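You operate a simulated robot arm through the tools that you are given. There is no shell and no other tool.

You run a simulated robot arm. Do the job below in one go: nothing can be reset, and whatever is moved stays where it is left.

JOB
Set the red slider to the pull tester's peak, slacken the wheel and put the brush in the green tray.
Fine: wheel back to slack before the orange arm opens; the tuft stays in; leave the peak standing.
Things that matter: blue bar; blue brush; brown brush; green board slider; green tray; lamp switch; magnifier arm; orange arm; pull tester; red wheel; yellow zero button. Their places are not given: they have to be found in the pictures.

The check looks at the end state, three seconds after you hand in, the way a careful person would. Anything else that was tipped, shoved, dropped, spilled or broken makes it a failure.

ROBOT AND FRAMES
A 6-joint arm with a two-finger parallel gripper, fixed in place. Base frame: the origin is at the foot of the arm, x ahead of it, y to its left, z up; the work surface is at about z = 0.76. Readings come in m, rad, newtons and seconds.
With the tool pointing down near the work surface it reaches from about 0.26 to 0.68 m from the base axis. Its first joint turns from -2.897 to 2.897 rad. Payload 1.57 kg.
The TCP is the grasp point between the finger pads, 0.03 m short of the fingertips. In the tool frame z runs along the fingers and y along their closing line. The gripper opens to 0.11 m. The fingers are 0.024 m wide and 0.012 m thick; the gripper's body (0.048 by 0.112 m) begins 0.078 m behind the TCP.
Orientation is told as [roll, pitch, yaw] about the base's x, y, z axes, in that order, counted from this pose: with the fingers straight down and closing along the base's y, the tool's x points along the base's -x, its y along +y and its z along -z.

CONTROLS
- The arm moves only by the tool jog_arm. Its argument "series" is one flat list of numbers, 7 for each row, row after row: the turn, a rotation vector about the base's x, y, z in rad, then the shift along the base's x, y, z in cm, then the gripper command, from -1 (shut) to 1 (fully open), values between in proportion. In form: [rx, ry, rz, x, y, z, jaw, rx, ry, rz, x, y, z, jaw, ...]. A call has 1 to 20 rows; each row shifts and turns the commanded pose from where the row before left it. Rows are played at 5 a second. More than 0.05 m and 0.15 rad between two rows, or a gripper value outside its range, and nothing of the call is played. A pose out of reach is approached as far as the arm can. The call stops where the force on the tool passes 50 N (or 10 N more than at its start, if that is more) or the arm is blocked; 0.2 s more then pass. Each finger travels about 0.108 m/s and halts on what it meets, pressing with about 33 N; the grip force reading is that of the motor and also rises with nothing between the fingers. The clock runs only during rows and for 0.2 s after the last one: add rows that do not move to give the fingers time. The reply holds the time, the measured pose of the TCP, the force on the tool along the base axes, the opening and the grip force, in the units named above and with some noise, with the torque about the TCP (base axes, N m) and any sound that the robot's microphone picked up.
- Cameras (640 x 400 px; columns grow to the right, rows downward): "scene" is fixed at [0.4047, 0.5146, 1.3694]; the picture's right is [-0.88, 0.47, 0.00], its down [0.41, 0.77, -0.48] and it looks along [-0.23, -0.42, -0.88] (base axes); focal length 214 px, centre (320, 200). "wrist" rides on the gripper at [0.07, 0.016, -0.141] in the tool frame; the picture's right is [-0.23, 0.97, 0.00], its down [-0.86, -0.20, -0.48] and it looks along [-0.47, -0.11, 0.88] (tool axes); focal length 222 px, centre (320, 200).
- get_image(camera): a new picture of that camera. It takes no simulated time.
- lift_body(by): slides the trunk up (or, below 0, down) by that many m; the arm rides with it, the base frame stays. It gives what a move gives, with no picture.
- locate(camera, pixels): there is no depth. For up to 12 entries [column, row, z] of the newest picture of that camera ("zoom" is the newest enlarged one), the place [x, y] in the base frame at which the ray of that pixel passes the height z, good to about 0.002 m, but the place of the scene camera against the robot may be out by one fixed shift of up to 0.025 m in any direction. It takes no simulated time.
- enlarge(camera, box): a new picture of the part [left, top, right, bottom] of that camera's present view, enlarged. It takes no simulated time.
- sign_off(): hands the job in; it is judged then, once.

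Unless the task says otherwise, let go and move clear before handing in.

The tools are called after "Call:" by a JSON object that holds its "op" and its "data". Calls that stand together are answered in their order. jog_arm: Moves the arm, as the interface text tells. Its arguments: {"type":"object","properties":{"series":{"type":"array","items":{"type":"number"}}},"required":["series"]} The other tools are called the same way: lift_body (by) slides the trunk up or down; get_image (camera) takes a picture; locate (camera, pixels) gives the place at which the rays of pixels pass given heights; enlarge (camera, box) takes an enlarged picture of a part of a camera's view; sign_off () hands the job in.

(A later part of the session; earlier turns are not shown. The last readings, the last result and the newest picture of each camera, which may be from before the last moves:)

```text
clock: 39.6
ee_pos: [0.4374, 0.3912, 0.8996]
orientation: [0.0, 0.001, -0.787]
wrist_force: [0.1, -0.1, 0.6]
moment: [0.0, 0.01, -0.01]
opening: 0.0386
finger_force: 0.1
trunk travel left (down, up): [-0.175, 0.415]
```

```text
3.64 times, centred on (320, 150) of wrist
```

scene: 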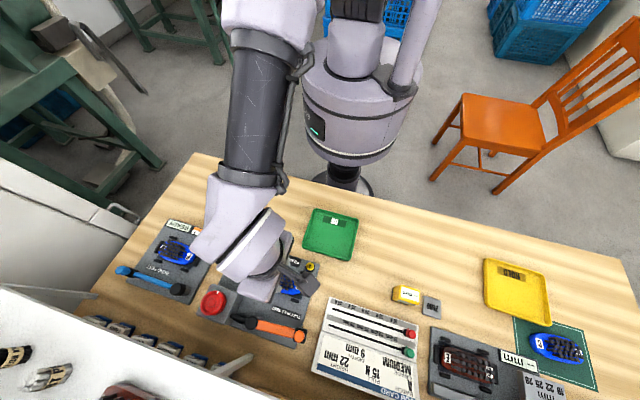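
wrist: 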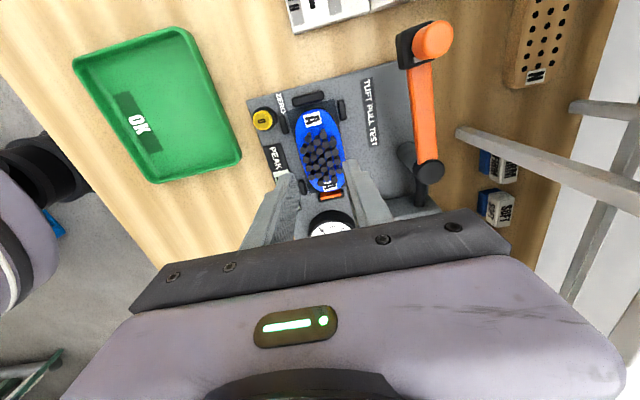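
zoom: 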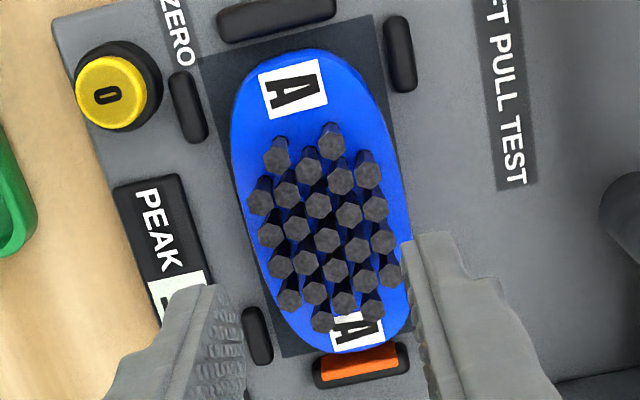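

Brush is undisturbed and still centred under the tool. I'll reopen, go down again and feel for the plate so the tips can grip lower on the body.

Call:
{"op": "jog_arm", "data": {"series": [0, 0, 0, 0, 0, 0, 0.2727, 0, 0, 0, 0, 0, 0, 0.2727, 0, 0, 0, 0, 0, -3.5, 0.2727, 0, 0, 0, 0, 0, -3.0, 0.2727, 0, 0, 0, 0, 0, -2.5, 0.2727, 0, 0, 0, 0, 0, -0.7, 0.2727, 0, 0, 0, 0, 0, -0.2, 0.2727, 0, 0, 0, 0, 0, 0, 0.2727]}}

```text
clock: 41.4
ee_pos: [0.4408, 0.3914, 0.8035]
orientation: [0.009, 0.001, -0.787]
wrist_force: [-2.0, -2.4, 28.8]
moment: [-1.04, 1.01, -0.01]
opening: 0.0735
finger_force: 1.5
trunk travel left (down, up): [-0.175, 0.415]
stopped in row 8: the force on the tool passed its limit at 52 N (the readings are from after the stop); the commanded pose is now the measured one
```

The stop at 52 N: the moment places contact 5 cm toward the robot, i.e. the robot-side finger landed on the PEAK display edge. I'll rise at once and check nothing moved.

Call:
{"op": "jog_arm", "data": {"series": [0, 0, 0, 0, 0, 1.0, 0.2727, 0, 0, 0, 0, 0, 2.0, 0.2727, 0, 0, 0, 0, 0, 0, 0.2727]}}

Call:
{"op": "get_image", "data": {"camera": "wrist"}}

Call:
{"op": "enlarge", "data": {"camera": "wrist", "box": [220, 80, 420, 220]}}

Call:
{"op": "enlarge", "data": {"camera": "scene", "box": [210, 235, 340, 345]}}

```text
clock: 42.2
ee_pos: [0.4394, 0.3915, 0.8305]
orientation: [0.005, -0.001, -0.787]
wrist_force: [0.0, -0.5, 0.3]
moment: [0.02, 0.0, 0.03]
opening: 0.07
finger_force: 0.0
trunk travel left (down, up): [-0.175, 0.415]
```

```text
taken
```

wrist: 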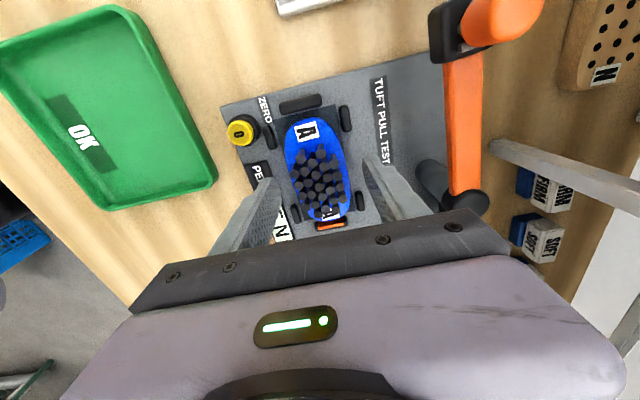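

```text
2.86 times, centred on (320, 150) of wrist
```

zoom: 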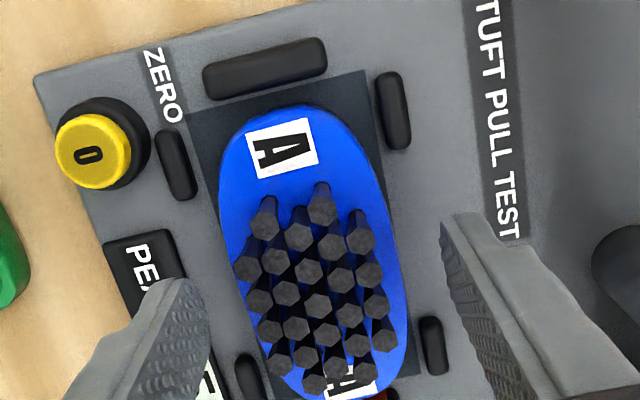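

```text
3.64 times, centred on (275, 290) of scene
```

zoom: 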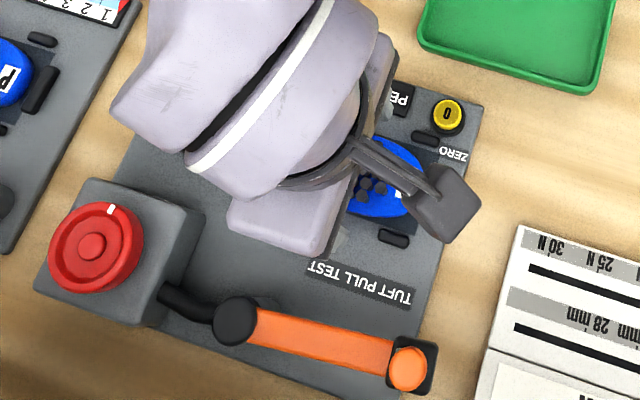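

Nothing was disturbed. I'll measure the brush sides, the display edge and pegs again at this closer range to place the fingers exactly.

Call:
{"op": "locate", "data": {"camera": "wrist", "pixels": [[285.7, 172.7, 0.78], [346.9, 165.7, 0.78], [285.7, 172.7, 0.785], [346.9, 165.7, 0.785], [262, 161, 0.775], [266, 177, 0.775], [270, 137.4, 0.78], [294, 206, 0.78], [357, 120, 0.78], [359, 196, 0.78], [305, 136, 0.79], [320, 141, 0.8]]}}

Call:
{"op": "enlarge", "data": {"camera": "wrist", "box": [250, 130, 330, 210]}}

```text
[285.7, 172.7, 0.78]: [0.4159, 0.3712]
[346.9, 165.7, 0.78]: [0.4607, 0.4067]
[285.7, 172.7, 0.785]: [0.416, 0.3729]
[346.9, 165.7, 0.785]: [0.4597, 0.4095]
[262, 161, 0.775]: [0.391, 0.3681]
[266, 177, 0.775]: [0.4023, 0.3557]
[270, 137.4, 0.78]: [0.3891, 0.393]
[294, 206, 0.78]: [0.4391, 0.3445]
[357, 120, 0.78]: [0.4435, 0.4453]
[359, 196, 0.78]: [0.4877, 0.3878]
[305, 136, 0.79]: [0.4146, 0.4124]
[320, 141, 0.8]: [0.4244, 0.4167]
```

```text
5.00 times, centred on (290, 170) of wrist
```

zoom: 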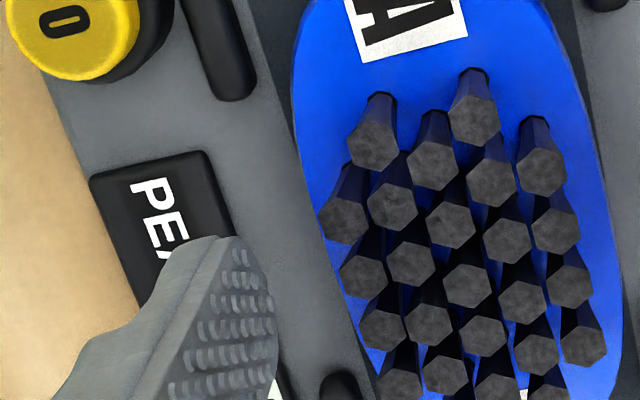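

The gap between brush side and display looks only about 15 mm, just wide enough for a 12 mm finger, so I need a cleaner view. I'll open wide at this height and zoom on both sides.

Call:
{"op": "jog_arm", "data": {"series": [0, 0, 0, 0, 0, 1.0, 0.6, 0, 0, 0, 0, 0, 0, 1.0, 0, 0, 0, 0, 0, 0, 1.0]}}

Call:
{"op": "get_image", "data": {"camera": "wrist"}}

Call:
{"op": "enlarge", "data": {"camera": "wrist", "box": [255, 110, 385, 191]}}

```text
clock: 43.0
ee_pos: [0.4404, 0.3904, 0.8403]
orientation: [0.003, 0.0, -0.787]
wrist_force: [-1.0, 0.6, 0.1]
moment: [0.0, 0.0, -0.02]
opening: 0.1102
finger_force: 0.0
trunk travel left (down, up): [-0.175, 0.415]
```

```text
taken
```

wrist: 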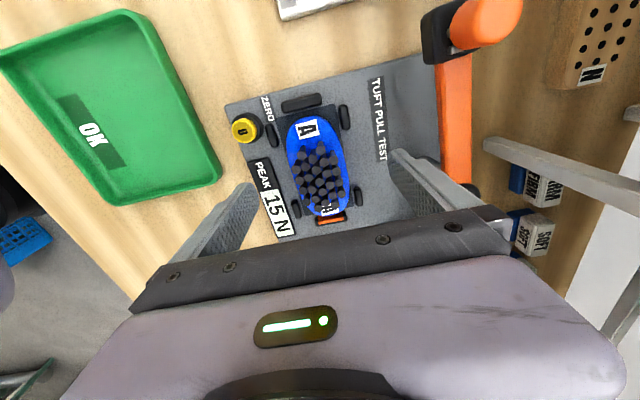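

```text
4.92 times, centred on (320, 150) of wrist
```

zoom: 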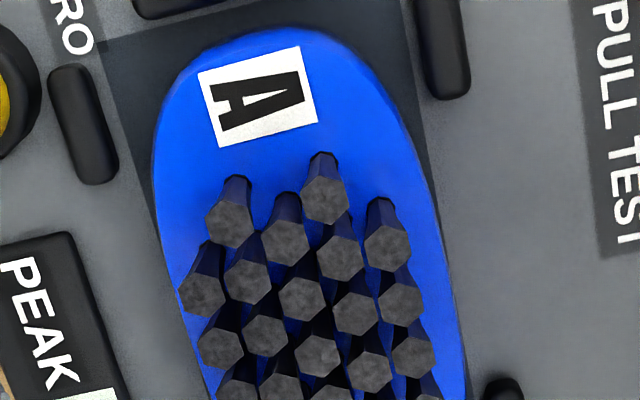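

Clear view now: brush sides at zoom x≈174 and 443, display edge ≈98. Locating these along the jaw line at the base height.

Call:
{"op": "locate", "data": {"camera": "zoom", "pixels": [[174, 290, 0.772], [443, 232, 0.772], [98, 305, 0.773], [323, 258, 0.772], [75, 237, 0.773], [128, 395, 0.773], [155, 200, 0.772], [435, 200, 0.772], [210, 380, 0.772], [465, 340, 0.772]]}}

```text
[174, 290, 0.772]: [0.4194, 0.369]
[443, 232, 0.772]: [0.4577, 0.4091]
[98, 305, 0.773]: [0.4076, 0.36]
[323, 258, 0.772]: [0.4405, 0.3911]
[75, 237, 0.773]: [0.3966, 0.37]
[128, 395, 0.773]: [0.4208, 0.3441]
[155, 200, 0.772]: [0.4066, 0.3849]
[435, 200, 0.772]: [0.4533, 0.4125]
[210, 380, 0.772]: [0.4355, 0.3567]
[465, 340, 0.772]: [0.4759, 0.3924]
```

Gap centre fits a finger with ~1.7 mm each side if the jaws are at 60 mm and the tool shifts 1.6 mm in −x and −y. I'll do that and go down to just above the display height.

Call:
{"op": "jog_arm", "data": {"series": [0, 0, 0, -0.16, -0.16, 0, 0.4, 0, 0, 0, 0, 0, 0, 0.0909, 0, 0, 0, 0, 0, 0, 0.0909, 0, 0, 0, 0, 0, -1.5, 0.0909, 0, 0, 0, 0, 0, -1.5, 0.0909, 0, 0, 0, 0, 0, -0.2, 0.0909, 0, 0, 0, 0, 0, 0, 0.0909]}}

Call:
{"op": "get_image", "data": {"camera": "wrist"}}

Call:
{"op": "enlarge", "data": {"camera": "wrist", "box": [250, 120, 390, 210]}}

```text
clock: 44.6
ee_pos: [0.439, 0.3894, 0.8092]
orientation: [0.006, 0.001, -0.786]
wrist_force: [-0.5, 0.7, -0.6]
moment: [-0.03, 0.02, 0.0]
opening: 0.0601
finger_force: 0.0
trunk travel left (down, up): [-0.175, 0.415]
```

```text
taken
```

wrist: 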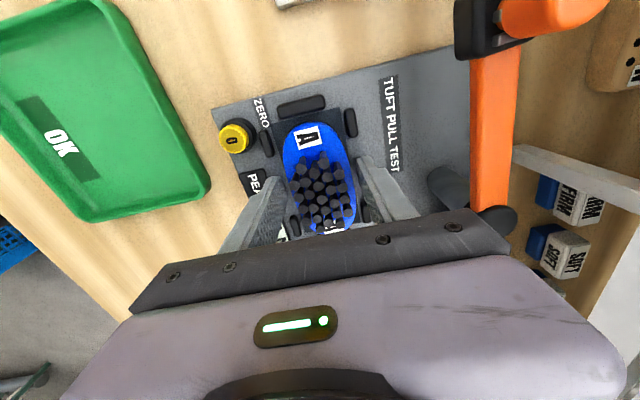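

```text
4.44 times, centred on (320, 165) of wrist
```

zoom: 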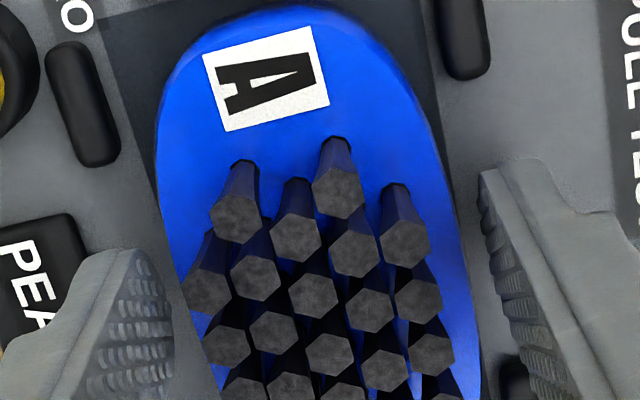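

Tips straddle the brush with the left finger in the gap. Lowering 5 mm in small steps and reading force.

Call:
{"op": "jog_arm", "data": {"series": [0, 0, 0, 0, 0, -0.3, 0.0909, 0, 0, 0, 0, 0, -0.2, 0.0909, 0, 0, 0, 0, 0, 0, 0.0909]}}

```text
clock: 45.4
ee_pos: [0.439, 0.3914, 0.804]
orientation: [0.006, 0.0, -0.786]
wrist_force: [0.1, 0.5, -0.8]
moment: [-0.01, 0.02, -0.03]
opening: 0.0601
finger_force: 0.2
trunk travel left (down, up): [-0.175, 0.415]
```

Call:
{"op": "jog_arm", "data": {"series": [0, 0, 0, 0, 0, -0.2, 0.0909, 0, 0, 0, 0, 0, 0, 0.0909]}}

```text
clock: 46.0
ee_pos: [0.4383, 0.3908, 0.8037]
orientation: [0.005, 0.001, -0.787]
wrist_force: [-1.7, -0.1, -0.3]
moment: [-0.01, 0.05, -0.02]
opening: 0.06
finger_force: 0.0
trunk travel left (down, up): [-0.175, 0.415]
```

No contact yet (forces within noise). Another 2 mm.

Call:
{"op": "jog_arm", "data": {"series": [0, 0, 0, 0, 0, -0.2, 0.0909, 0, 0, 0, 0, 0, 0, 0.0909]}}

```text
clock: 46.6
ee_pos: [0.438, 0.3916, 0.8008]
orientation: [0.005, 0.0, -0.786]
wrist_force: [-0.8, -1.3, 0.5]
moment: [0.01, 0.04, 0.02]
opening: 0.0596
finger_force: 0.1
trunk travel left (down, up): [-0.175, 0.415]
```

Tips are now below the display top without contact, so the finger is in the gap. Another 2 mm.

Call:
{"op": "jog_arm", "data": {"series": [0, 0, 0, 0, 0, -0.2, 0.0909, 0, 0, 0, 0, 0, 0, 0.0909]}}

```text
clock: 47.2
ee_pos: [0.4389, 0.3894, 0.7991]
orientation: [0.007, 0.0, -0.789]
wrist_force: [1.2, -0.4, 17.8]
moment: [-0.46, 0.43, 0.04]
opening: 0.0597
finger_force: 0.0
trunk travel left (down, up): [-0.175, 0.415]
```

Left tip touched the plate (18 N). Rising 1 mm, then closing firmly on the body's base.

Call:
{"op": "jog_arm", "data": {"series": [0, 0, 0, 0, 0, 0.12, 0.0909, 0, 0, 0, 0, 0, 0, 0.0, 0, 0, 0, 0, 0, 0, -0.1, 0, 0, 0, 0, 0, 0, -0.3, 0, 0, 0, 0, 0, 0, -0.6, 0, 0, 0, 0, 0, 0, -0.6]}}

Call:
{"op": "get_image", "data": {"camera": "wrist"}}

Call:
{"op": "enlarge", "data": {"camera": "wrist", "box": [250, 120, 390, 210]}}

```text
clock: 48.6
ee_pos: [0.4376, 0.3887, 0.8005]
orientation: [0.005, 0.0, -0.787]
wrist_force: [-3.7, -3.2, 3.8]
moment: [-0.17, 0.22, -0.03]
opening: 0.051
finger_force: 32.9
trunk travel left (down, up): [-0.175, 0.415]
```

```text
taken
```

wrist: 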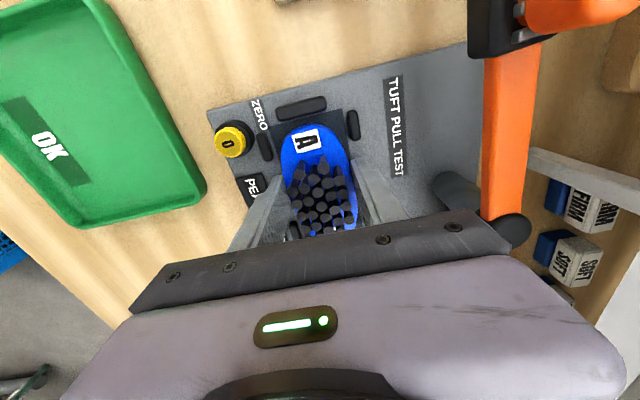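

```text
4.44 times, centred on (320, 165) of wrist
```

zoom: 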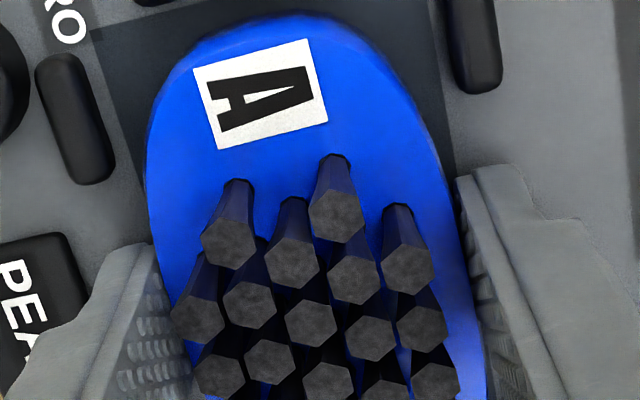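

Gripped again at 51 mm, now lower on the body. I'll lift only a few millimetres first and check opening and force.

Call:
{"op": "jog_arm", "data": {"series": [0, 0, 0, 0, 0, 0.2, -0.6, 0, 0, 0, 0, 0, 0.2, -0.6, 0, 0, 0, 0, 0, 0, -0.6]}}

Call:
{"op": "enlarge", "data": {"camera": "wrist", "box": [250, 120, 390, 210]}}

```text
clock: 49.4
ee_pos: [0.4377, 0.3907, 0.8037]
orientation: [0.004, 0.0, -0.788]
wrist_force: [0.0, -0.7, -0.3]
moment: [0.01, -0.01, -0.02]
opening: 0.0509
finger_force: 33.0
trunk travel left (down, up): [-0.175, 0.415]
```

```text
4.44 times, centred on (320, 165) of wrist
```

zoom: 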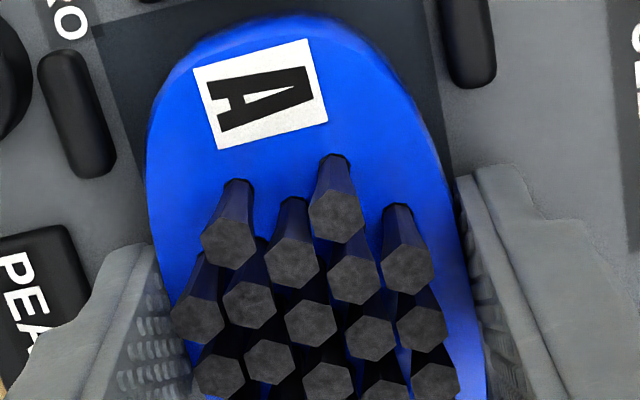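

The brush is rising with the fingers (it stays fixed in the picture while the plate recedes). Continuing up slowly.

Call:
{"op": "jog_arm", "data": {"series": [0, 0, 0, 0, 0, 0.4, -0.8, 0, 0, 0, 0, 0, 0.5, -0.8, 0, 0, 0, 0, 0, 0.5, -0.8, 0, 0, 0, 0, 0, 0.7, -0.8, 0, 0, 0, 0, 0, 0, -0.8]}}

Call:
{"op": "get_image", "data": {"camera": "wrist"}}

Call:
{"op": "enlarge", "data": {"camera": "wrist", "box": [250, 120, 390, 210]}}

```text
clock: 50.6
ee_pos: [0.4377, 0.3903, 0.8245]
orientation: [0.003, 0.0, -0.787]
wrist_force: [0.5, 0.0, -1.2]
moment: [-0.07, 0.02, 0.0]
opening: 0.0508
finger_force: 33.0
trunk travel left (down, up): [-0.175, 0.415]
```

```text
taken
```

wrist: 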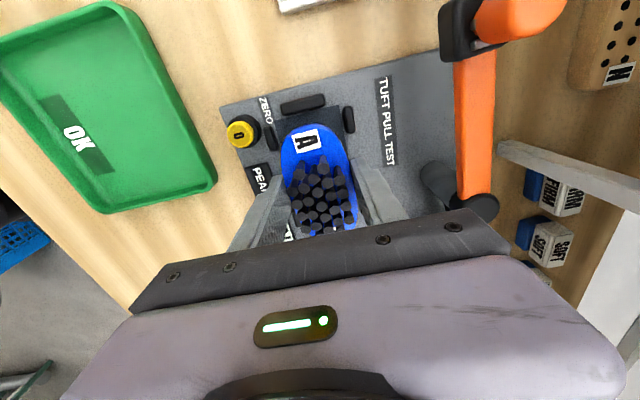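

```text
4.44 times, centred on (320, 165) of wrist
```

zoom: 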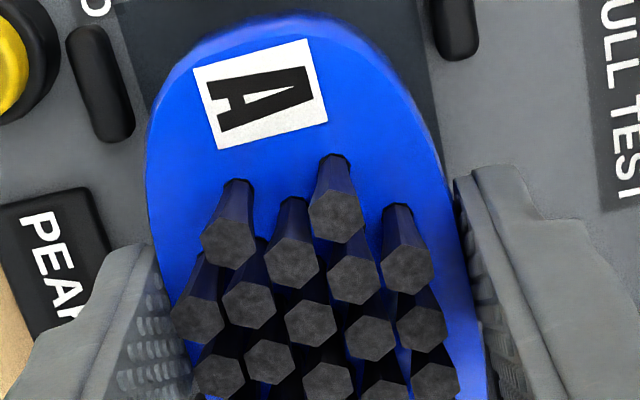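

Still held at 50.8 mm. Raising further in gentle steps to z≈0.91, then I'll locate the tray.

Call:
{"op": "jog_arm", "data": {"series": [0, 0, 0, 0, 0, 1.0, -0.8, 0, 0, 0, 0, 0, 1.2, -0.8, 0, 0, 0, 0, 0, 1.5, -0.8, 0, 0, 0, 0, 0, 1.5, -0.8, 0, 0, 0, 0, 0, 1.5, -0.8, 0, 0, 0, 0, 0, 1.2, -0.8, 0, 0, 0, 0, 0, 0.6, -0.8, 0, 0, 0, 0, 0, 0, -0.8]}}

Call:
{"op": "get_image", "data": {"camera": "wrist"}}

Call:
{"op": "get_image", "data": {"camera": "scene"}}

```text
clock: 52.4
ee_pos: [0.4379, 0.3885, 0.911]
orientation: [0.004, 0.0, -0.786]
wrist_force: [0.0, -0.3, -0.8]
moment: [-0.03, -0.04, -0.03]
opening: 0.051
finger_force: 33.4
trunk travel left (down, up): [-0.175, 0.415]
```

```text
taken
```

wrist: 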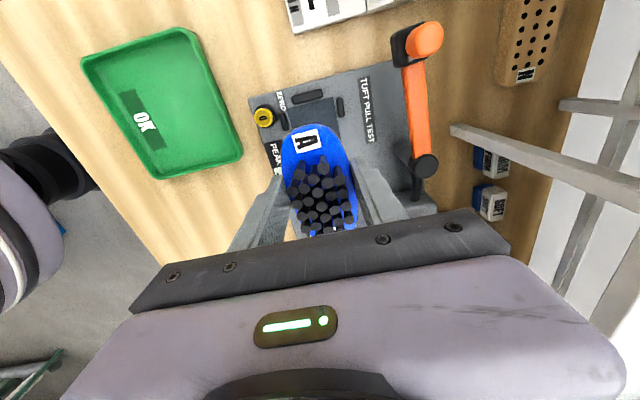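

```text
taken
```

scene: 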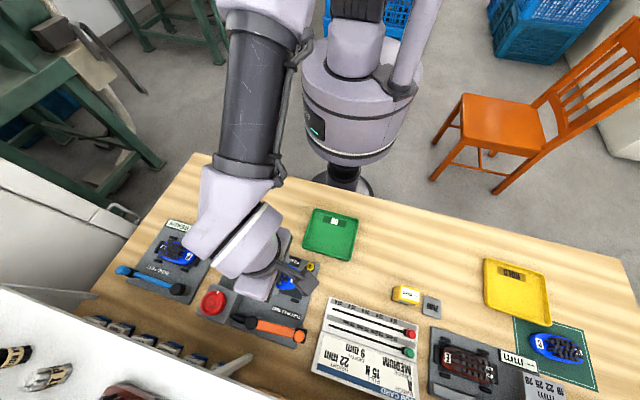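

The brush is safely up. Tray corners at wrist (82,62), (188,28), (243,155), (160,178); locating them.

Call:
{"op": "locate", "data": {"camera": "wrist", "pixels": [[82, 62, 0.78], [188, 28, 0.78], [243, 155, 0.78], [160, 178, 0.78], [140, 122, 0.766], [175, 108, 0.766], [95, 72, 0.766], [182, 42, 0.766], [232, 150, 0.766], [163, 168, 0.766]]}}

Call:
{"op": "enlarge", "data": {"camera": "wrist", "box": [70, 10, 260, 190]}}

```text
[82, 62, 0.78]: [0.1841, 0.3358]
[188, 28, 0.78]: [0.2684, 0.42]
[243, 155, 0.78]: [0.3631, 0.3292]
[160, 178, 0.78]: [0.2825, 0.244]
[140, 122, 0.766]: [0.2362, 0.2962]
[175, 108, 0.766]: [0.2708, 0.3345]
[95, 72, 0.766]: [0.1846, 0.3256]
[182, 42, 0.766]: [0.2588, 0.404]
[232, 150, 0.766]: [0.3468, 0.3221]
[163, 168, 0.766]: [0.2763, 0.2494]
```

```text
2.22 times, centred on (165, 100) of wrist
```

zoom: 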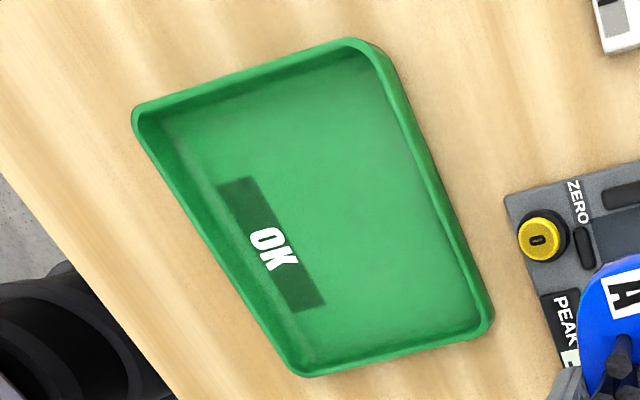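

Tray spans about 13×12 cm, centre (0.2745, 0.3323), aligned with the brush. Carrying the brush over it at this height.

Call:
{"op": "jog_arm", "data": {"series": [0, 0, 0, -1.0, -0.35, 0, -0.8, 0, 0, 0, -2.0, -0.7, 0, -0.8, 0, 0, 0, -2.5, -0.86, 0, -0.8, 0, 0, 0, -2.5, -0.86, 0, -0.8, 0, 0, 0, -2.5, -0.86, 0, -0.8, 0, 0, 0, -2.5, -0.86, 0, -0.8, 0, 0, 0, -2.0, -0.7, 0, -0.8, 0, 0, 0, -1.34, -0.43, 0, -0.8, 0, 0, 0, 0, 0, 0, -0.8]}}

Call:
{"op": "get_image", "data": {"camera": "wrist"}}

Call:
{"op": "get_image", "data": {"camera": "scene"}}

Call:
{"op": "enlarge", "data": {"camera": "scene", "box": [220, 190, 400, 330]}}

```text
clock: 54.4
ee_pos: [0.2754, 0.3333, 0.9103]
orientation: [0.005, 0.001, -0.788]
wrist_force: [0.5, -0.3, -0.8]
moment: [-0.01, 0.01, -0.01]
opening: 0.0511
finger_force: 32.9
trunk travel left (down, up): [-0.175, 0.415]
```

```text
taken
```

wrist: 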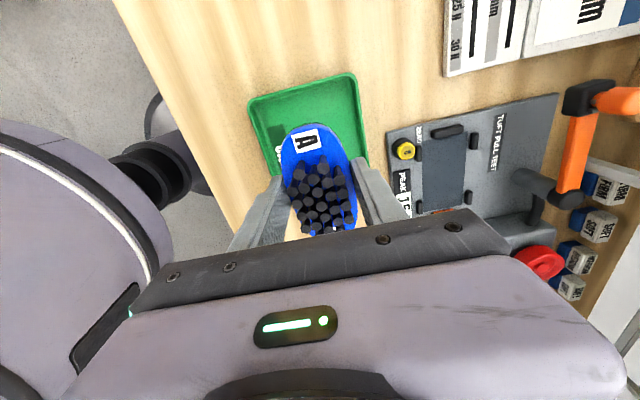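

```text
taken
```

scene: 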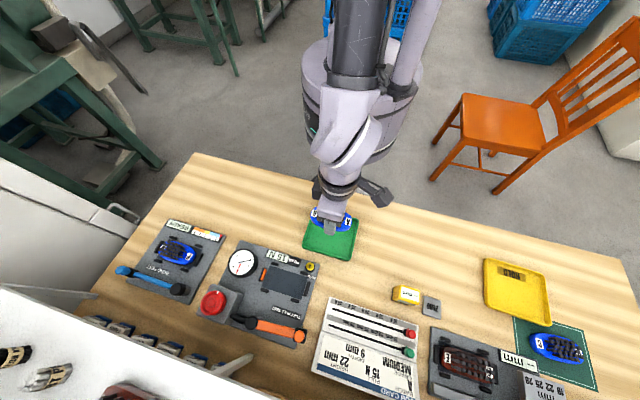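

```text
2.86 times, centred on (310, 260) of scene
```

zoom: 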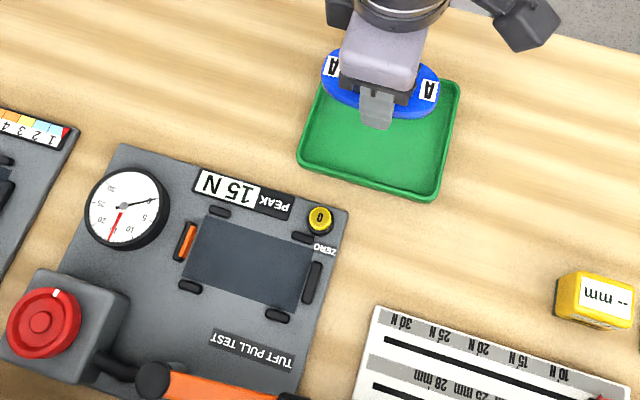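

The brush is over the tray; display still 15 N and recess empty. I'll check the tray's rim positions from here before lowering.

Call:
{"op": "enlarge", "data": {"camera": "wrist", "box": [230, 60, 400, 200]}}

Call:
{"op": "locate", "data": {"camera": "wrist", "pixels": [[248, 100, 0.78], [357, 73, 0.78], [265, 155, 0.78], [366, 133, 0.78], [272, 178, 0.78], [302, 86, 0.78]]}}

```text
2.86 times, centred on (315, 130) of wrist
```

zoom: 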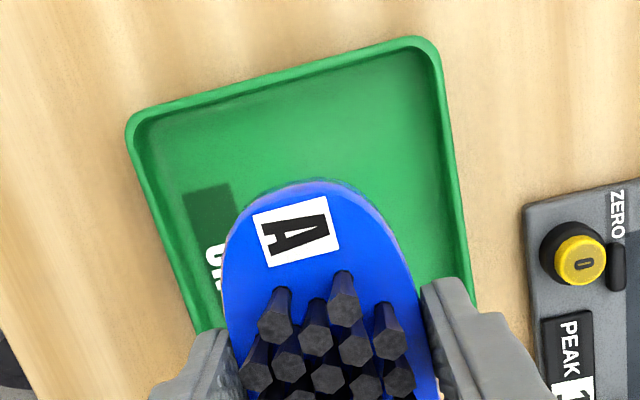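

```text
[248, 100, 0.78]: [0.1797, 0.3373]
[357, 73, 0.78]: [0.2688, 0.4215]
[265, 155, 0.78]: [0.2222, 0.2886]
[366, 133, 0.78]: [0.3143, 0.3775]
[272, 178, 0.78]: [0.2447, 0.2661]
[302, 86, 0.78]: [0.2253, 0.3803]
```

The tray centre lies ~3 mm nearer the robot and the brush sits ~7 mm off the grip point, so I'll shift (−0.75, +0.4) cm and lower part-way.

Call:
{"op": "jog_arm", "data": {"series": [0, 0, 0, -0.75, 0.4, 0, -0.8, 0, 0, 0, 0, 0, -2.5, -0.8, 0, 0, 0, 0, 0, -2.5, -0.8, 0, 0, 0, 0, 0, -2.5, -0.8, 0, 0, 0, 0, 0, -1.5, -0.8, 0, 0, 0, 0, 0, -0.8, -0.8, 0, 0, 0, 0, 0, 0, -0.8]}}

Call:
{"op": "get_image", "data": {"camera": "wrist"}}

Call:
{"op": "enlarge", "data": {"camera": "wrist", "box": [230, 60, 400, 230]}}

Call:
{"op": "enlarge", "data": {"camera": "scene", "box": [280, 180, 390, 270]}}

```text
clock: 56.0
ee_pos: [0.2666, 0.3381, 0.811]
orientation: [0.006, 0.001, -0.786]
wrist_force: [0.6, -0.7, -1.5]
moment: [0.0, -0.01, 0.01]
opening: 0.0509
finger_force: 32.7
trunk travel left (down, up): [-0.175, 0.415]
```

```text
taken
```

wrist: 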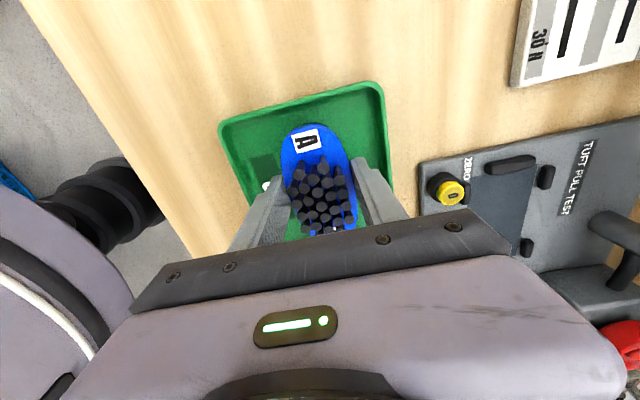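

```text
2.35 times, centred on (315, 145) of wrist
```

zoom: 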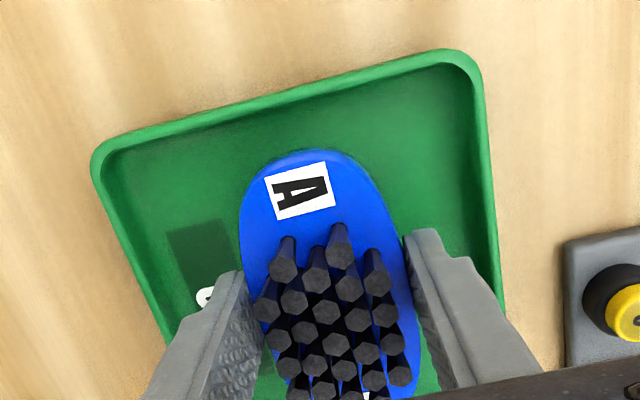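

```text
4.44 times, centred on (335, 225) of scene
```

zoom: 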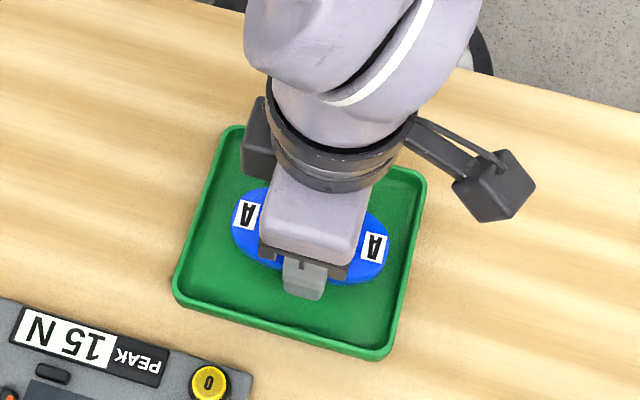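

Both ends of the brush are inside the tray rim in both views. Lowering in small steps to touch down.

Call:
{"op": "jog_arm", "data": {"series": [0, 0, 0, 0, 0, -0.6, -0.8, 0, 0, 0, 0, 0, -0.3, -0.8, 0, 0, 0, 0, 0, 0, -0.8]}}

```text
clock: 56.8
ee_pos: [0.2677, 0.338, 0.8038]
orientation: [0.004, 0.0, -0.786]
wrist_force: [0.2, -0.8, -1.1]
moment: [0.02, -0.01, 0.01]
opening: 0.0509
finger_force: 32.9
trunk travel left (down, up): [-0.175, 0.415]
```

Call:
{"op": "jog_arm", "data": {"series": [0, 0, 0, 0, 0, -0.2, -0.8, 0, 0, 0, 0, 0, -0.2, -0.8, 0, 0, 0, 0, 0, 0, -0.8]}}

```text
clock: 57.6
ee_pos: [0.2677, 0.3386, 0.799]
orientation: [0.005, 0.0, -0.788]
wrist_force: [0.0, -0.6, 0.0]
moment: [0.02, -0.02, -0.01]
opening: 0.0509
finger_force: 32.9
trunk travel left (down, up): [-0.175, 0.415]
```

No touch yet (Fz 0). Two more millimetres at a time.

Call:
{"op": "jog_arm", "data": {"series": [0, 0, 0, 0, 0, -0.15, -0.8, 0, 0, 0, 0, 0, 0, -0.8]}}

```text
clock: 58.2
ee_pos: [0.2683, 0.3384, 0.7972]
orientation: [0.005, 0.001, -0.785]
wrist_force: [-0.4, -0.1, -0.5]
moment: [-0.01, 0.0, 0.02]
opening: 0.0508
finger_force: 33.2
trunk travel left (down, up): [-0.175, 0.415]
```

Call:
{"op": "jog_arm", "data": {"series": [0, 0, 0, 0, 0, -0.15, -0.8, 0, 0, 0, 0, 0, 0, -0.8]}}

```text
clock: 58.8
ee_pos: [0.2678, 0.3367, 0.7953]
orientation: [0.004, -0.001, -0.787]
wrist_force: [0.5, -0.5, -0.9]
moment: [-0.01, -0.02, -0.01]
opening: 0.051
finger_force: 33.9
trunk travel left (down, up): [-0.175, 0.415]
```

Still free. Another 1.5 mm.

Call:
{"op": "jog_arm", "data": {"series": [0, 0, 0, 0, 0, -0.15, -0.8, 0, 0, 0, 0, 0, 0, -0.8]}}

```text
clock: 59.4
ee_pos: [0.2676, 0.3389, 0.7944]
orientation: [0.006, -0.001, -0.788]
wrist_force: [-0.7, -0.6, 0.6]
moment: [0.0, 0.08, 0.04]
opening: 0.0511
finger_force: 32.8
trunk travel left (down, up): [-0.175, 0.415]
```

First hint of touch (Fz +0.6). One more millimetre to confirm.

Call:
{"op": "jog_arm", "data": {"series": [0, 0, 0, 0, 0, -0.1, -0.8, 0, 0, 0, 0, 0, 0, -0.8]}}

```text
clock: 60.0
ee_pos: [0.2673, 0.338, 0.794]
orientation: [0.006, 0.0, -0.786]
wrist_force: [-1.2, 1.4, 20.1]
moment: [-0.3, 0.37, -0.04]
opening: 0.0509
finger_force: 33.0
trunk travel left (down, up): [-0.175, 0.415]
```

Brush is on the tray floor. Easing up 1 mm, then opening gently to 64 mm and rising straight up.

Call:
{"op": "jog_arm", "data": {"series": [0, 0, 0, 0, 0, 0.1, -0.6, 0, 0, 0, 0, 0, 0, -0.05, 0, 0, 0, 0, 0, 0, 0.05, 0, 0, 0, 0, 0, 0, 0.1636, 0, 0, 0, 0, 0, 0, 0.1636, 0, 0, 0, 0, 0, 0.5, 0.1636, 0, 0, 0, 0, 0, 1.5, 0.1636, 0, 0, 0, 0, 0, 3, 0.1636, 0, 0, 0, 0, 0, 4, 0.1636, 0, 0, 0, 0, 0, 0, 0.1636]}}

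Call:
{"op": "get_image", "data": {"camera": "wrist"}}

Call:
{"op": "enlarge", "data": {"camera": "wrist", "box": [230, 60, 400, 230]}}

Call:
{"op": "get_image", "data": {"camera": "scene"}}

```text
clock: 62.2
ee_pos: [0.2676, 0.3381, 0.8848]
orientation: [0.005, 0.0, -0.787]
wrist_force: [-0.5, 0.0, 0.9]
moment: [0.0, 0.01, -0.01]
opening: 0.0639
finger_force: 0.0
trunk travel left (down, up): [-0.175, 0.415]
```

```text
taken
```

wrist: 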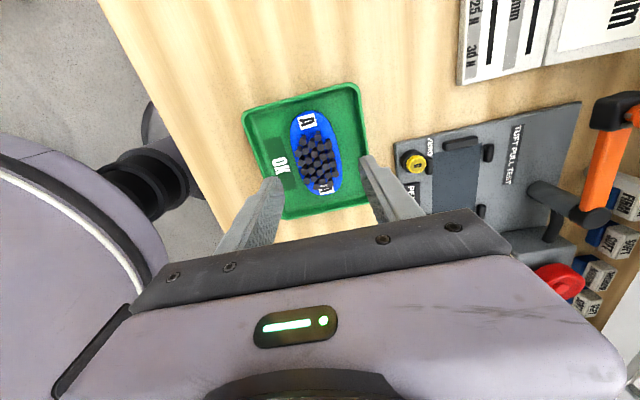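

```text
2.35 times, centred on (315, 145) of wrist
```

zoom: 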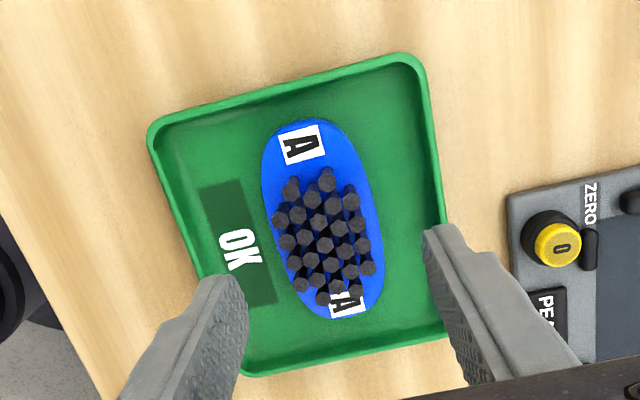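

```text
taken
```

scene: 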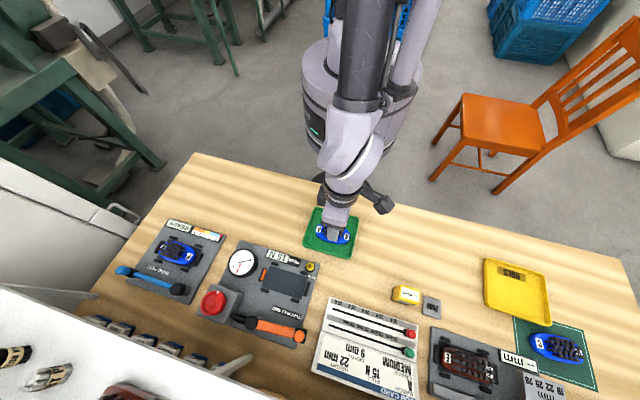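

The brush lies centred in the green tray, upright with all tufts in. Next, the slider: I'll move the wrist camera toward the job card with the jaws turned along the slot.

Call:
{"op": "jog_arm", "data": {"series": [0, 0, 0, 0, 0, 3, 0.1636, 0, 0, 0.143, -0.9, 1.9, 1.0, 0.1, 0, 0, 0.143, -0.9, 1.9, 1.0, 0, 0, 0, 0.143, -0.9, 1.9, 1.0, 0, 0, 0, 0.143, -0.9, 1.9, 1.0, 0, 0, 0, 0.143, -0.9, 1.9, 0, 0, 0, 0, 0.143, -0.9, 1.9, 0, 0, 0, 0, 0.143, -0.9, 1.9, 0, 0, 0, 0, 0.143, -0.9, 1.9, 0, 0, 0, 0, 0.143, -0.9, 1.9, 0, 0, 0, 0, 0.143, -0.9, 1.7, 0, 0, 0, 0, 0.142, -1.0, 1.7, 0, 0, 0, 0, 0, 0, 0, 0, 0]}}

Call:
{"op": "get_image", "data": {"camera": "wrist"}}

Call:
{"op": "get_image", "data": {"camera": "scene"}}

```text
clock: 65.0
ee_pos: [0.1657, 0.5431, 0.9541]
orientation: [0.006, 0.001, 0.785]
wrist_force: [-0.3, 0.1, -0.1]
moment: [-0.02, -0.04, 0.01]
opening: 0.0549
finger_force: 0.0
trunk travel left (down, up): [-0.175, 0.415]
```

```text
taken
```

wrist: 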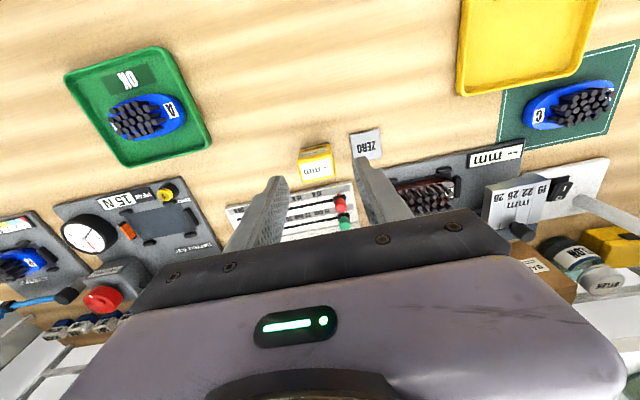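

```text
taken
```

scene: 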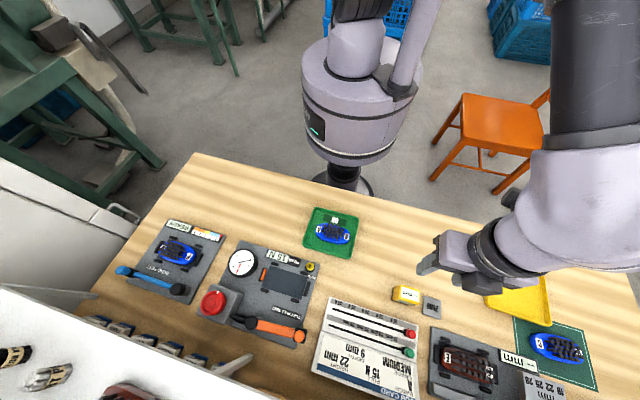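

The lamp switch is seen at wrist (565,188), well off to the right. I'll zoom on the card and sliders between the fingers.

Call:
{"op": "enlarge", "data": {"camera": "wrist", "box": [220, 160, 380, 245]}}

Call:
{"op": "enlarge", "data": {"camera": "scene", "box": [315, 290, 425, 360]}}

```text
4.00 times, centred on (300, 202) of wrist
```

zoom: 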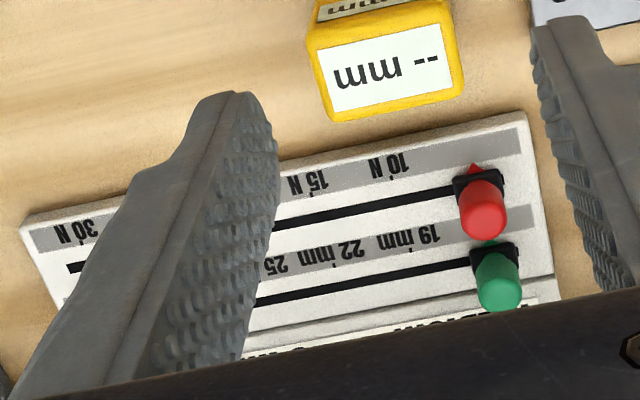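

```text
5.71 times, centred on (370, 325) of scene
```

zoom: 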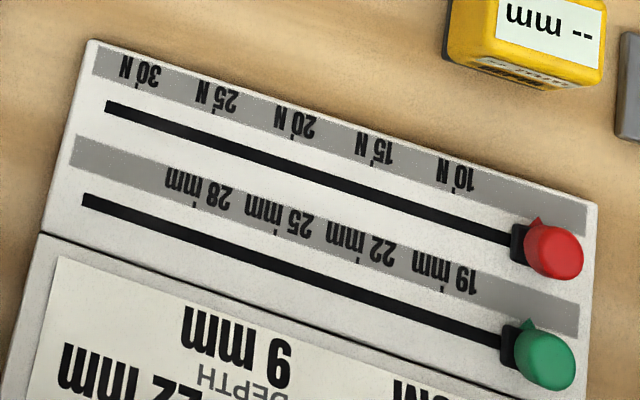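

Each label has a tick; the red pointer stands one unit past 10 N, i.e. two units from 15 N. Locating knob, ticks and slot from this wrist view.

Call:
{"op": "locate", "data": {"camera": "wrist", "pixels": [[341.3, 205.5, 0.82], [341.3, 205.5, 0.81], [341.3, 205.5, 0.8], [340, 199, 0.79], [340, 199, 0.78], [338, 193.5, 0.78], [320.8, 196.8, 0.78], [300.5, 201.5, 0.78], [345, 222, 0.81], [344, 216, 0.79]]}}

Call:
{"op": "locate", "data": {"camera": "zoom", "pixels": [[535, 218, 0.78], [454, 194, 0.78], [372, 167, 0.78], [292, 139, 0.78], [213, 112, 0.78], [138, 87, 0.78], [112, 107, 0.78], [505, 238, 0.78], [86, 200, 0.78], [495, 341, 0.78]]}}

```text
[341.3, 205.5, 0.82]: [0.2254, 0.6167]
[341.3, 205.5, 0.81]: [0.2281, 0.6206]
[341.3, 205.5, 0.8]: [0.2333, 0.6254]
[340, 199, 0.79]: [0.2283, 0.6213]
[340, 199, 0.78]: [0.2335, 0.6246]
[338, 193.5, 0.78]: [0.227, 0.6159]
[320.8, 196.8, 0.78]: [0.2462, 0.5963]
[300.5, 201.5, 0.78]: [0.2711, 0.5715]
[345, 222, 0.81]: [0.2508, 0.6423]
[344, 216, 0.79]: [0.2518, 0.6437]
```

```text
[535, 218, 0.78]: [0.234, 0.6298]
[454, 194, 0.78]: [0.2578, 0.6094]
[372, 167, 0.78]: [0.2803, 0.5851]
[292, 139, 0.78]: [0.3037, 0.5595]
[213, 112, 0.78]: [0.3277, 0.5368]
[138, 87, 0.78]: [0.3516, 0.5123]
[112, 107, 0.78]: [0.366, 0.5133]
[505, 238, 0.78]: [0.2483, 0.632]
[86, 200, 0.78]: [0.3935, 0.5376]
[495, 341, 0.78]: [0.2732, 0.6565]
```

Tick spacing is ≈33.6 mm per 5 N along (0.707, −0.707); the knob is near (0.234, 0.626), top ≈0.80. I'll move above it at z≈0.88 and refine.

Call:
{"op": "jog_arm", "data": {"series": [-0.006, 0, 0, 2.3, 2.8, -2.5, 0, 0, 0, 0, 2.3, 2.8, -2.5, 0, 0, 0, 0, 2.2, 2.7, -2.0, 0, 0, 0, 0, 0, 0, 0, 0]}}

Call:
{"op": "get_image", "data": {"camera": "wrist"}}

Call:
{"op": "enlarge", "data": {"camera": "wrist", "box": [230, 90, 400, 220]}}

Call:
{"op": "get_image", "data": {"camera": "scene"}}

```text
clock: 66.0
ee_pos: [0.2356, 0.6247, 0.8838]
orientation: [0.0, 0.005, 0.784]
wrist_force: [0.9, 1.1, -0.7]
moment: [-0.01, 0.05, 0.01]
opening: 0.055
finger_force: 0.1
trunk travel left (down, up): [-0.175, 0.415]
```

```text
taken
```

wrist: 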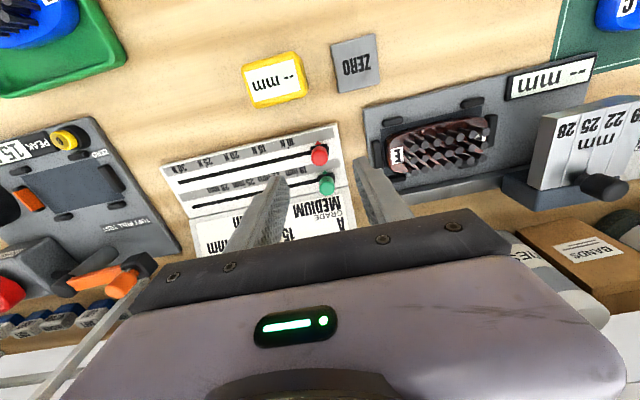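

```text
3.08 times, centred on (315, 155) of wrist
```

zoom: 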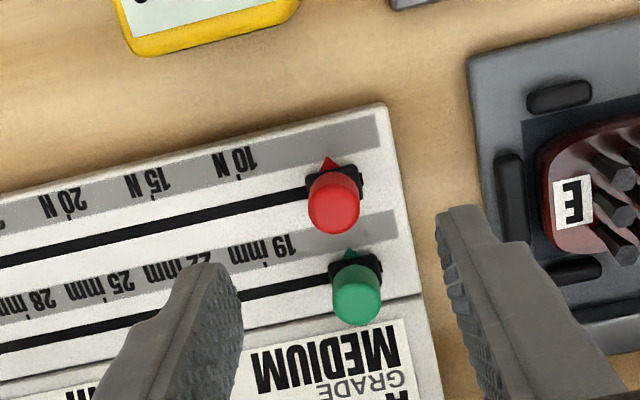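

```text
taken
```

scene: 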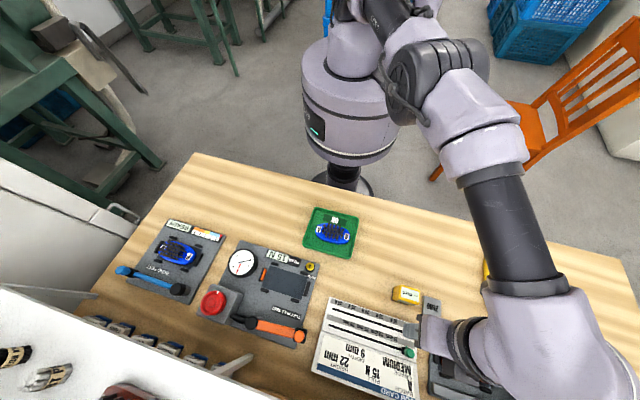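

The red knob (zoom (335,205)) is nearly right under the tool. I'll zoom in on scale ticks and the pointer for exact travel.

Call:
{"op": "enlarge", "data": {"camera": "wrist", "box": [245, 120, 345, 180]}}

```text
6.40 times, centred on (295, 150) of wrist
```

zoom: 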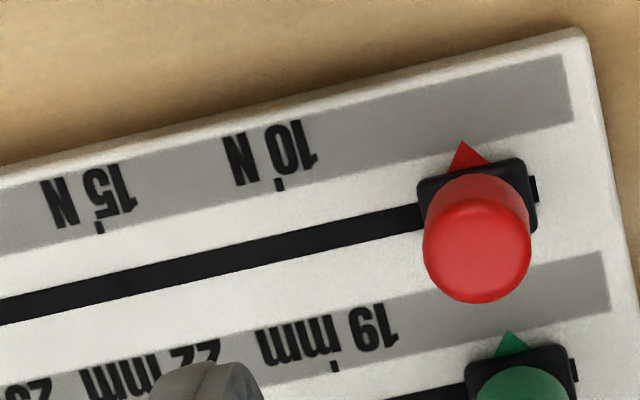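

Ticks: 10 N at zoom (280,187), 15 N at (99,229), pointer tip (463,143), slot line clear. Locating them.

Call:
{"op": "locate", "data": {"camera": "zoom", "pixels": [[463, 143, 0.775], [280, 187, 0.775], [99, 229, 0.775], [478, 190, 0.78], [476, 262, 0.8], [476, 262, 0.805], [476, 262, 0.795], [10, 308, 0.775], [410, 217, 0.775], [424, 240, 0.8], [531, 230, 0.8]]}}

```text
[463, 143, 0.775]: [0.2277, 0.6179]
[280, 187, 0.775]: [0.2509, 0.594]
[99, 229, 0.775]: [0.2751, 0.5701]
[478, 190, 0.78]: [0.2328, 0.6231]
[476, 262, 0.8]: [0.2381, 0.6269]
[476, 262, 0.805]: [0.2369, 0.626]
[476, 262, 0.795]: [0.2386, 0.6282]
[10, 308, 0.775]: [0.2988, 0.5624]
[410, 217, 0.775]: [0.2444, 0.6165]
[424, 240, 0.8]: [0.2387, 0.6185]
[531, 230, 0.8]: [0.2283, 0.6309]
```

Travel needed is (4.75, −4.77) cm along the slot. Narrowing the jaws to 40 mm and descending over the knob until tips are at about z=0.792.

Call:
{"op": "jog_arm", "data": {"series": [0, 0, 0, 0, 0, 0, -0.273, 0, 0, 0, 0, 0, -2.0, -0.273, 0, 0, 0, 0, 0, -2.0, -0.273, 0, 0, 0, 0, 0, -1.5, -0.273, 0, 0, 0, 0, 0, -0.7, -0.273, 0, 0, 0, 0, 0, 0, -0.273]}}

Call:
{"op": "get_image", "data": {"camera": "wrist"}}

Call:
{"op": "enlarge", "data": {"camera": "wrist", "box": [240, 110, 400, 220]}}

```text
clock: 67.4
ee_pos: [0.2327, 0.6206, 0.8237]
orientation: [0.0, 0.005, 0.785]
wrist_force: [-0.6, 0.8, 0.2]
moment: [-0.01, 0.01, -0.01]
opening: 0.0398
finger_force: 0.1
out of reach, approached as far as the arm can: row 4
trunk travel left (down, up): [-0.175, 0.415]
```

```text
taken
```

wrist: 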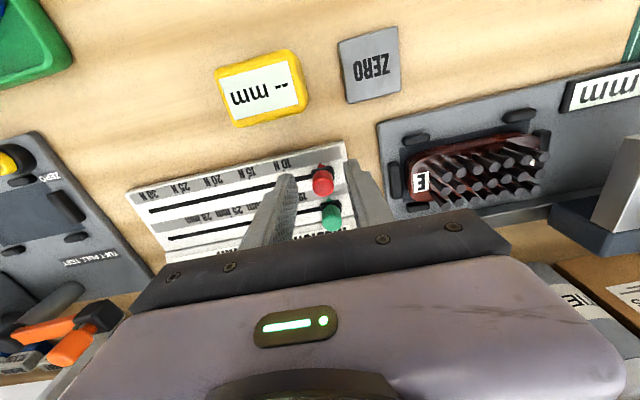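

```text
3.64 times, centred on (320, 165) of wrist
```

zoom: 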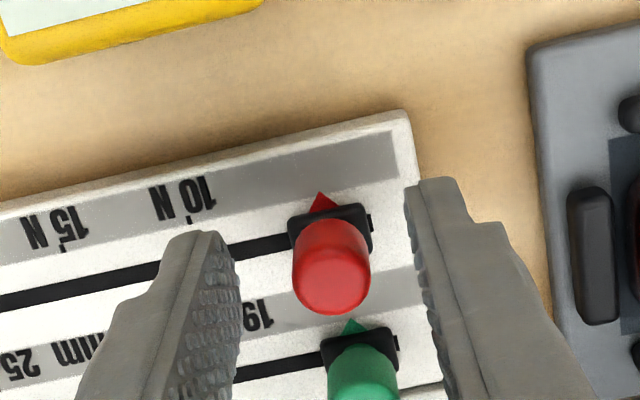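

The arm is near its reach limit here, but the fingers straddle the red knob (zoom (332,275)) with the green one well clear. Closing gently on the knob.

Call:
{"op": "jog_arm", "data": {"series": [0, 0, 0, 0, 0, 0, -0.4, 0, 0, 0, 0, 0, 0, -0.55, 0, 0, 0, 0, 0, 0, -0.7, 0, 0, 0, 0, 0, 0, -0.85, 0, 0, 0, 0, 0, 0, -0.85]}}

Call:
{"op": "get_image", "data": {"camera": "wrist"}}

Call:
{"op": "enlarge", "data": {"camera": "wrist", "box": [240, 110, 400, 220]}}

```text
clock: 68.6
ee_pos: [0.2334, 0.6204, 0.8233]
orientation: [0.002, 0.004, 0.783]
wrist_force: [-0.4, 1.1, -0.4]
moment: [0.05, 0.04, 0.0]
opening: 0.0164
finger_force: 31.7
trunk travel left (down, up): [-0.175, 0.415]
```

```text
taken
```

wrist: 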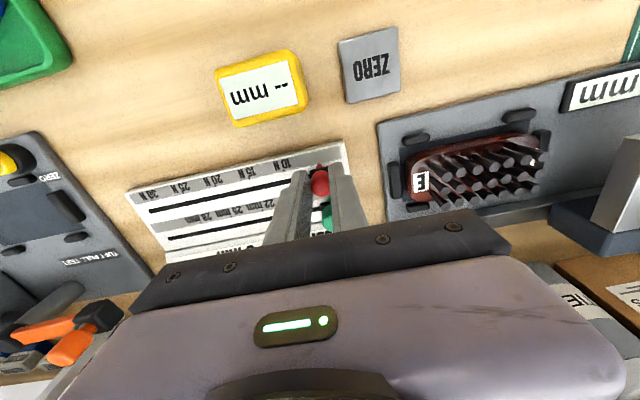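

```text
3.64 times, centred on (320, 165) of wrist
```

zoom: 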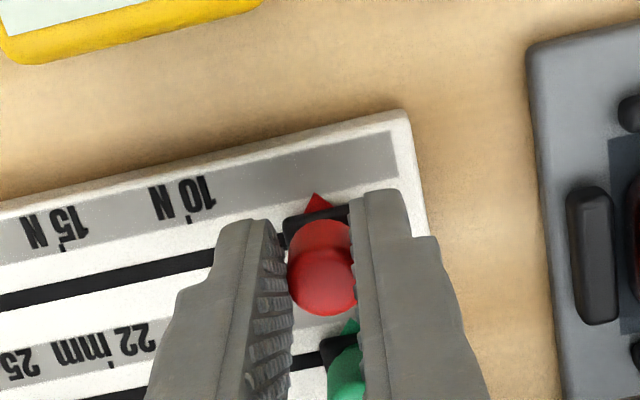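

Knob held (16.4 mm). Measuring the remaining travel from pointer (315,193) to the 15 N tick (62,247) in this zoom.

Call:
{"op": "locate", "data": {"camera": "zoom", "pixels": [[315, 193, 0.775], [190, 220, 0.775], [62, 247, 0.775], [285, 240, 0.775], [20, 300, 0.775]]}}

```text
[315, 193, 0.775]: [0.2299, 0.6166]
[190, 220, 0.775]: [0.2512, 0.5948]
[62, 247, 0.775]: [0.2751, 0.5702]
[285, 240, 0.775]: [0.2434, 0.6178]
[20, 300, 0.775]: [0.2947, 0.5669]
```

Remaining ≈6.5 cm along (0.70, −0.72). First a 1 cm test slide with force check.

Call:
{"op": "jog_arm", "data": {"series": [0, 0, 0, 0.35, -0.35, 0, -0.85, 0, 0, 0, 0.35, -0.35, 0, -0.85, 0, 0, 0, 0, 0, 0, -0.85]}}

Call:
{"op": "enlarge", "data": {"camera": "wrist", "box": [240, 110, 400, 220]}}

```text
clock: 69.4
ee_pos: [0.2394, 0.6136, 0.8244]
orientation: [-0.002, 0.008, 0.784]
wrist_force: [-5.7, -5.6, 0.7]
moment: [0.0, 0.07, 0.01]
opening: 0.0164
finger_force: 32.0
trunk travel left (down, up): [-0.175, 0.415]
```

```text
3.64 times, centred on (320, 165) of wrist
```

zoom: 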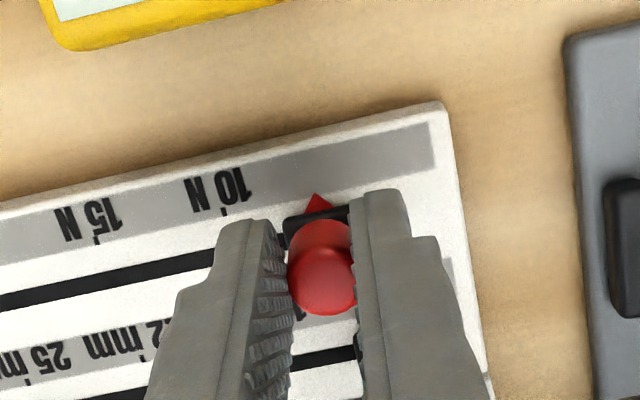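

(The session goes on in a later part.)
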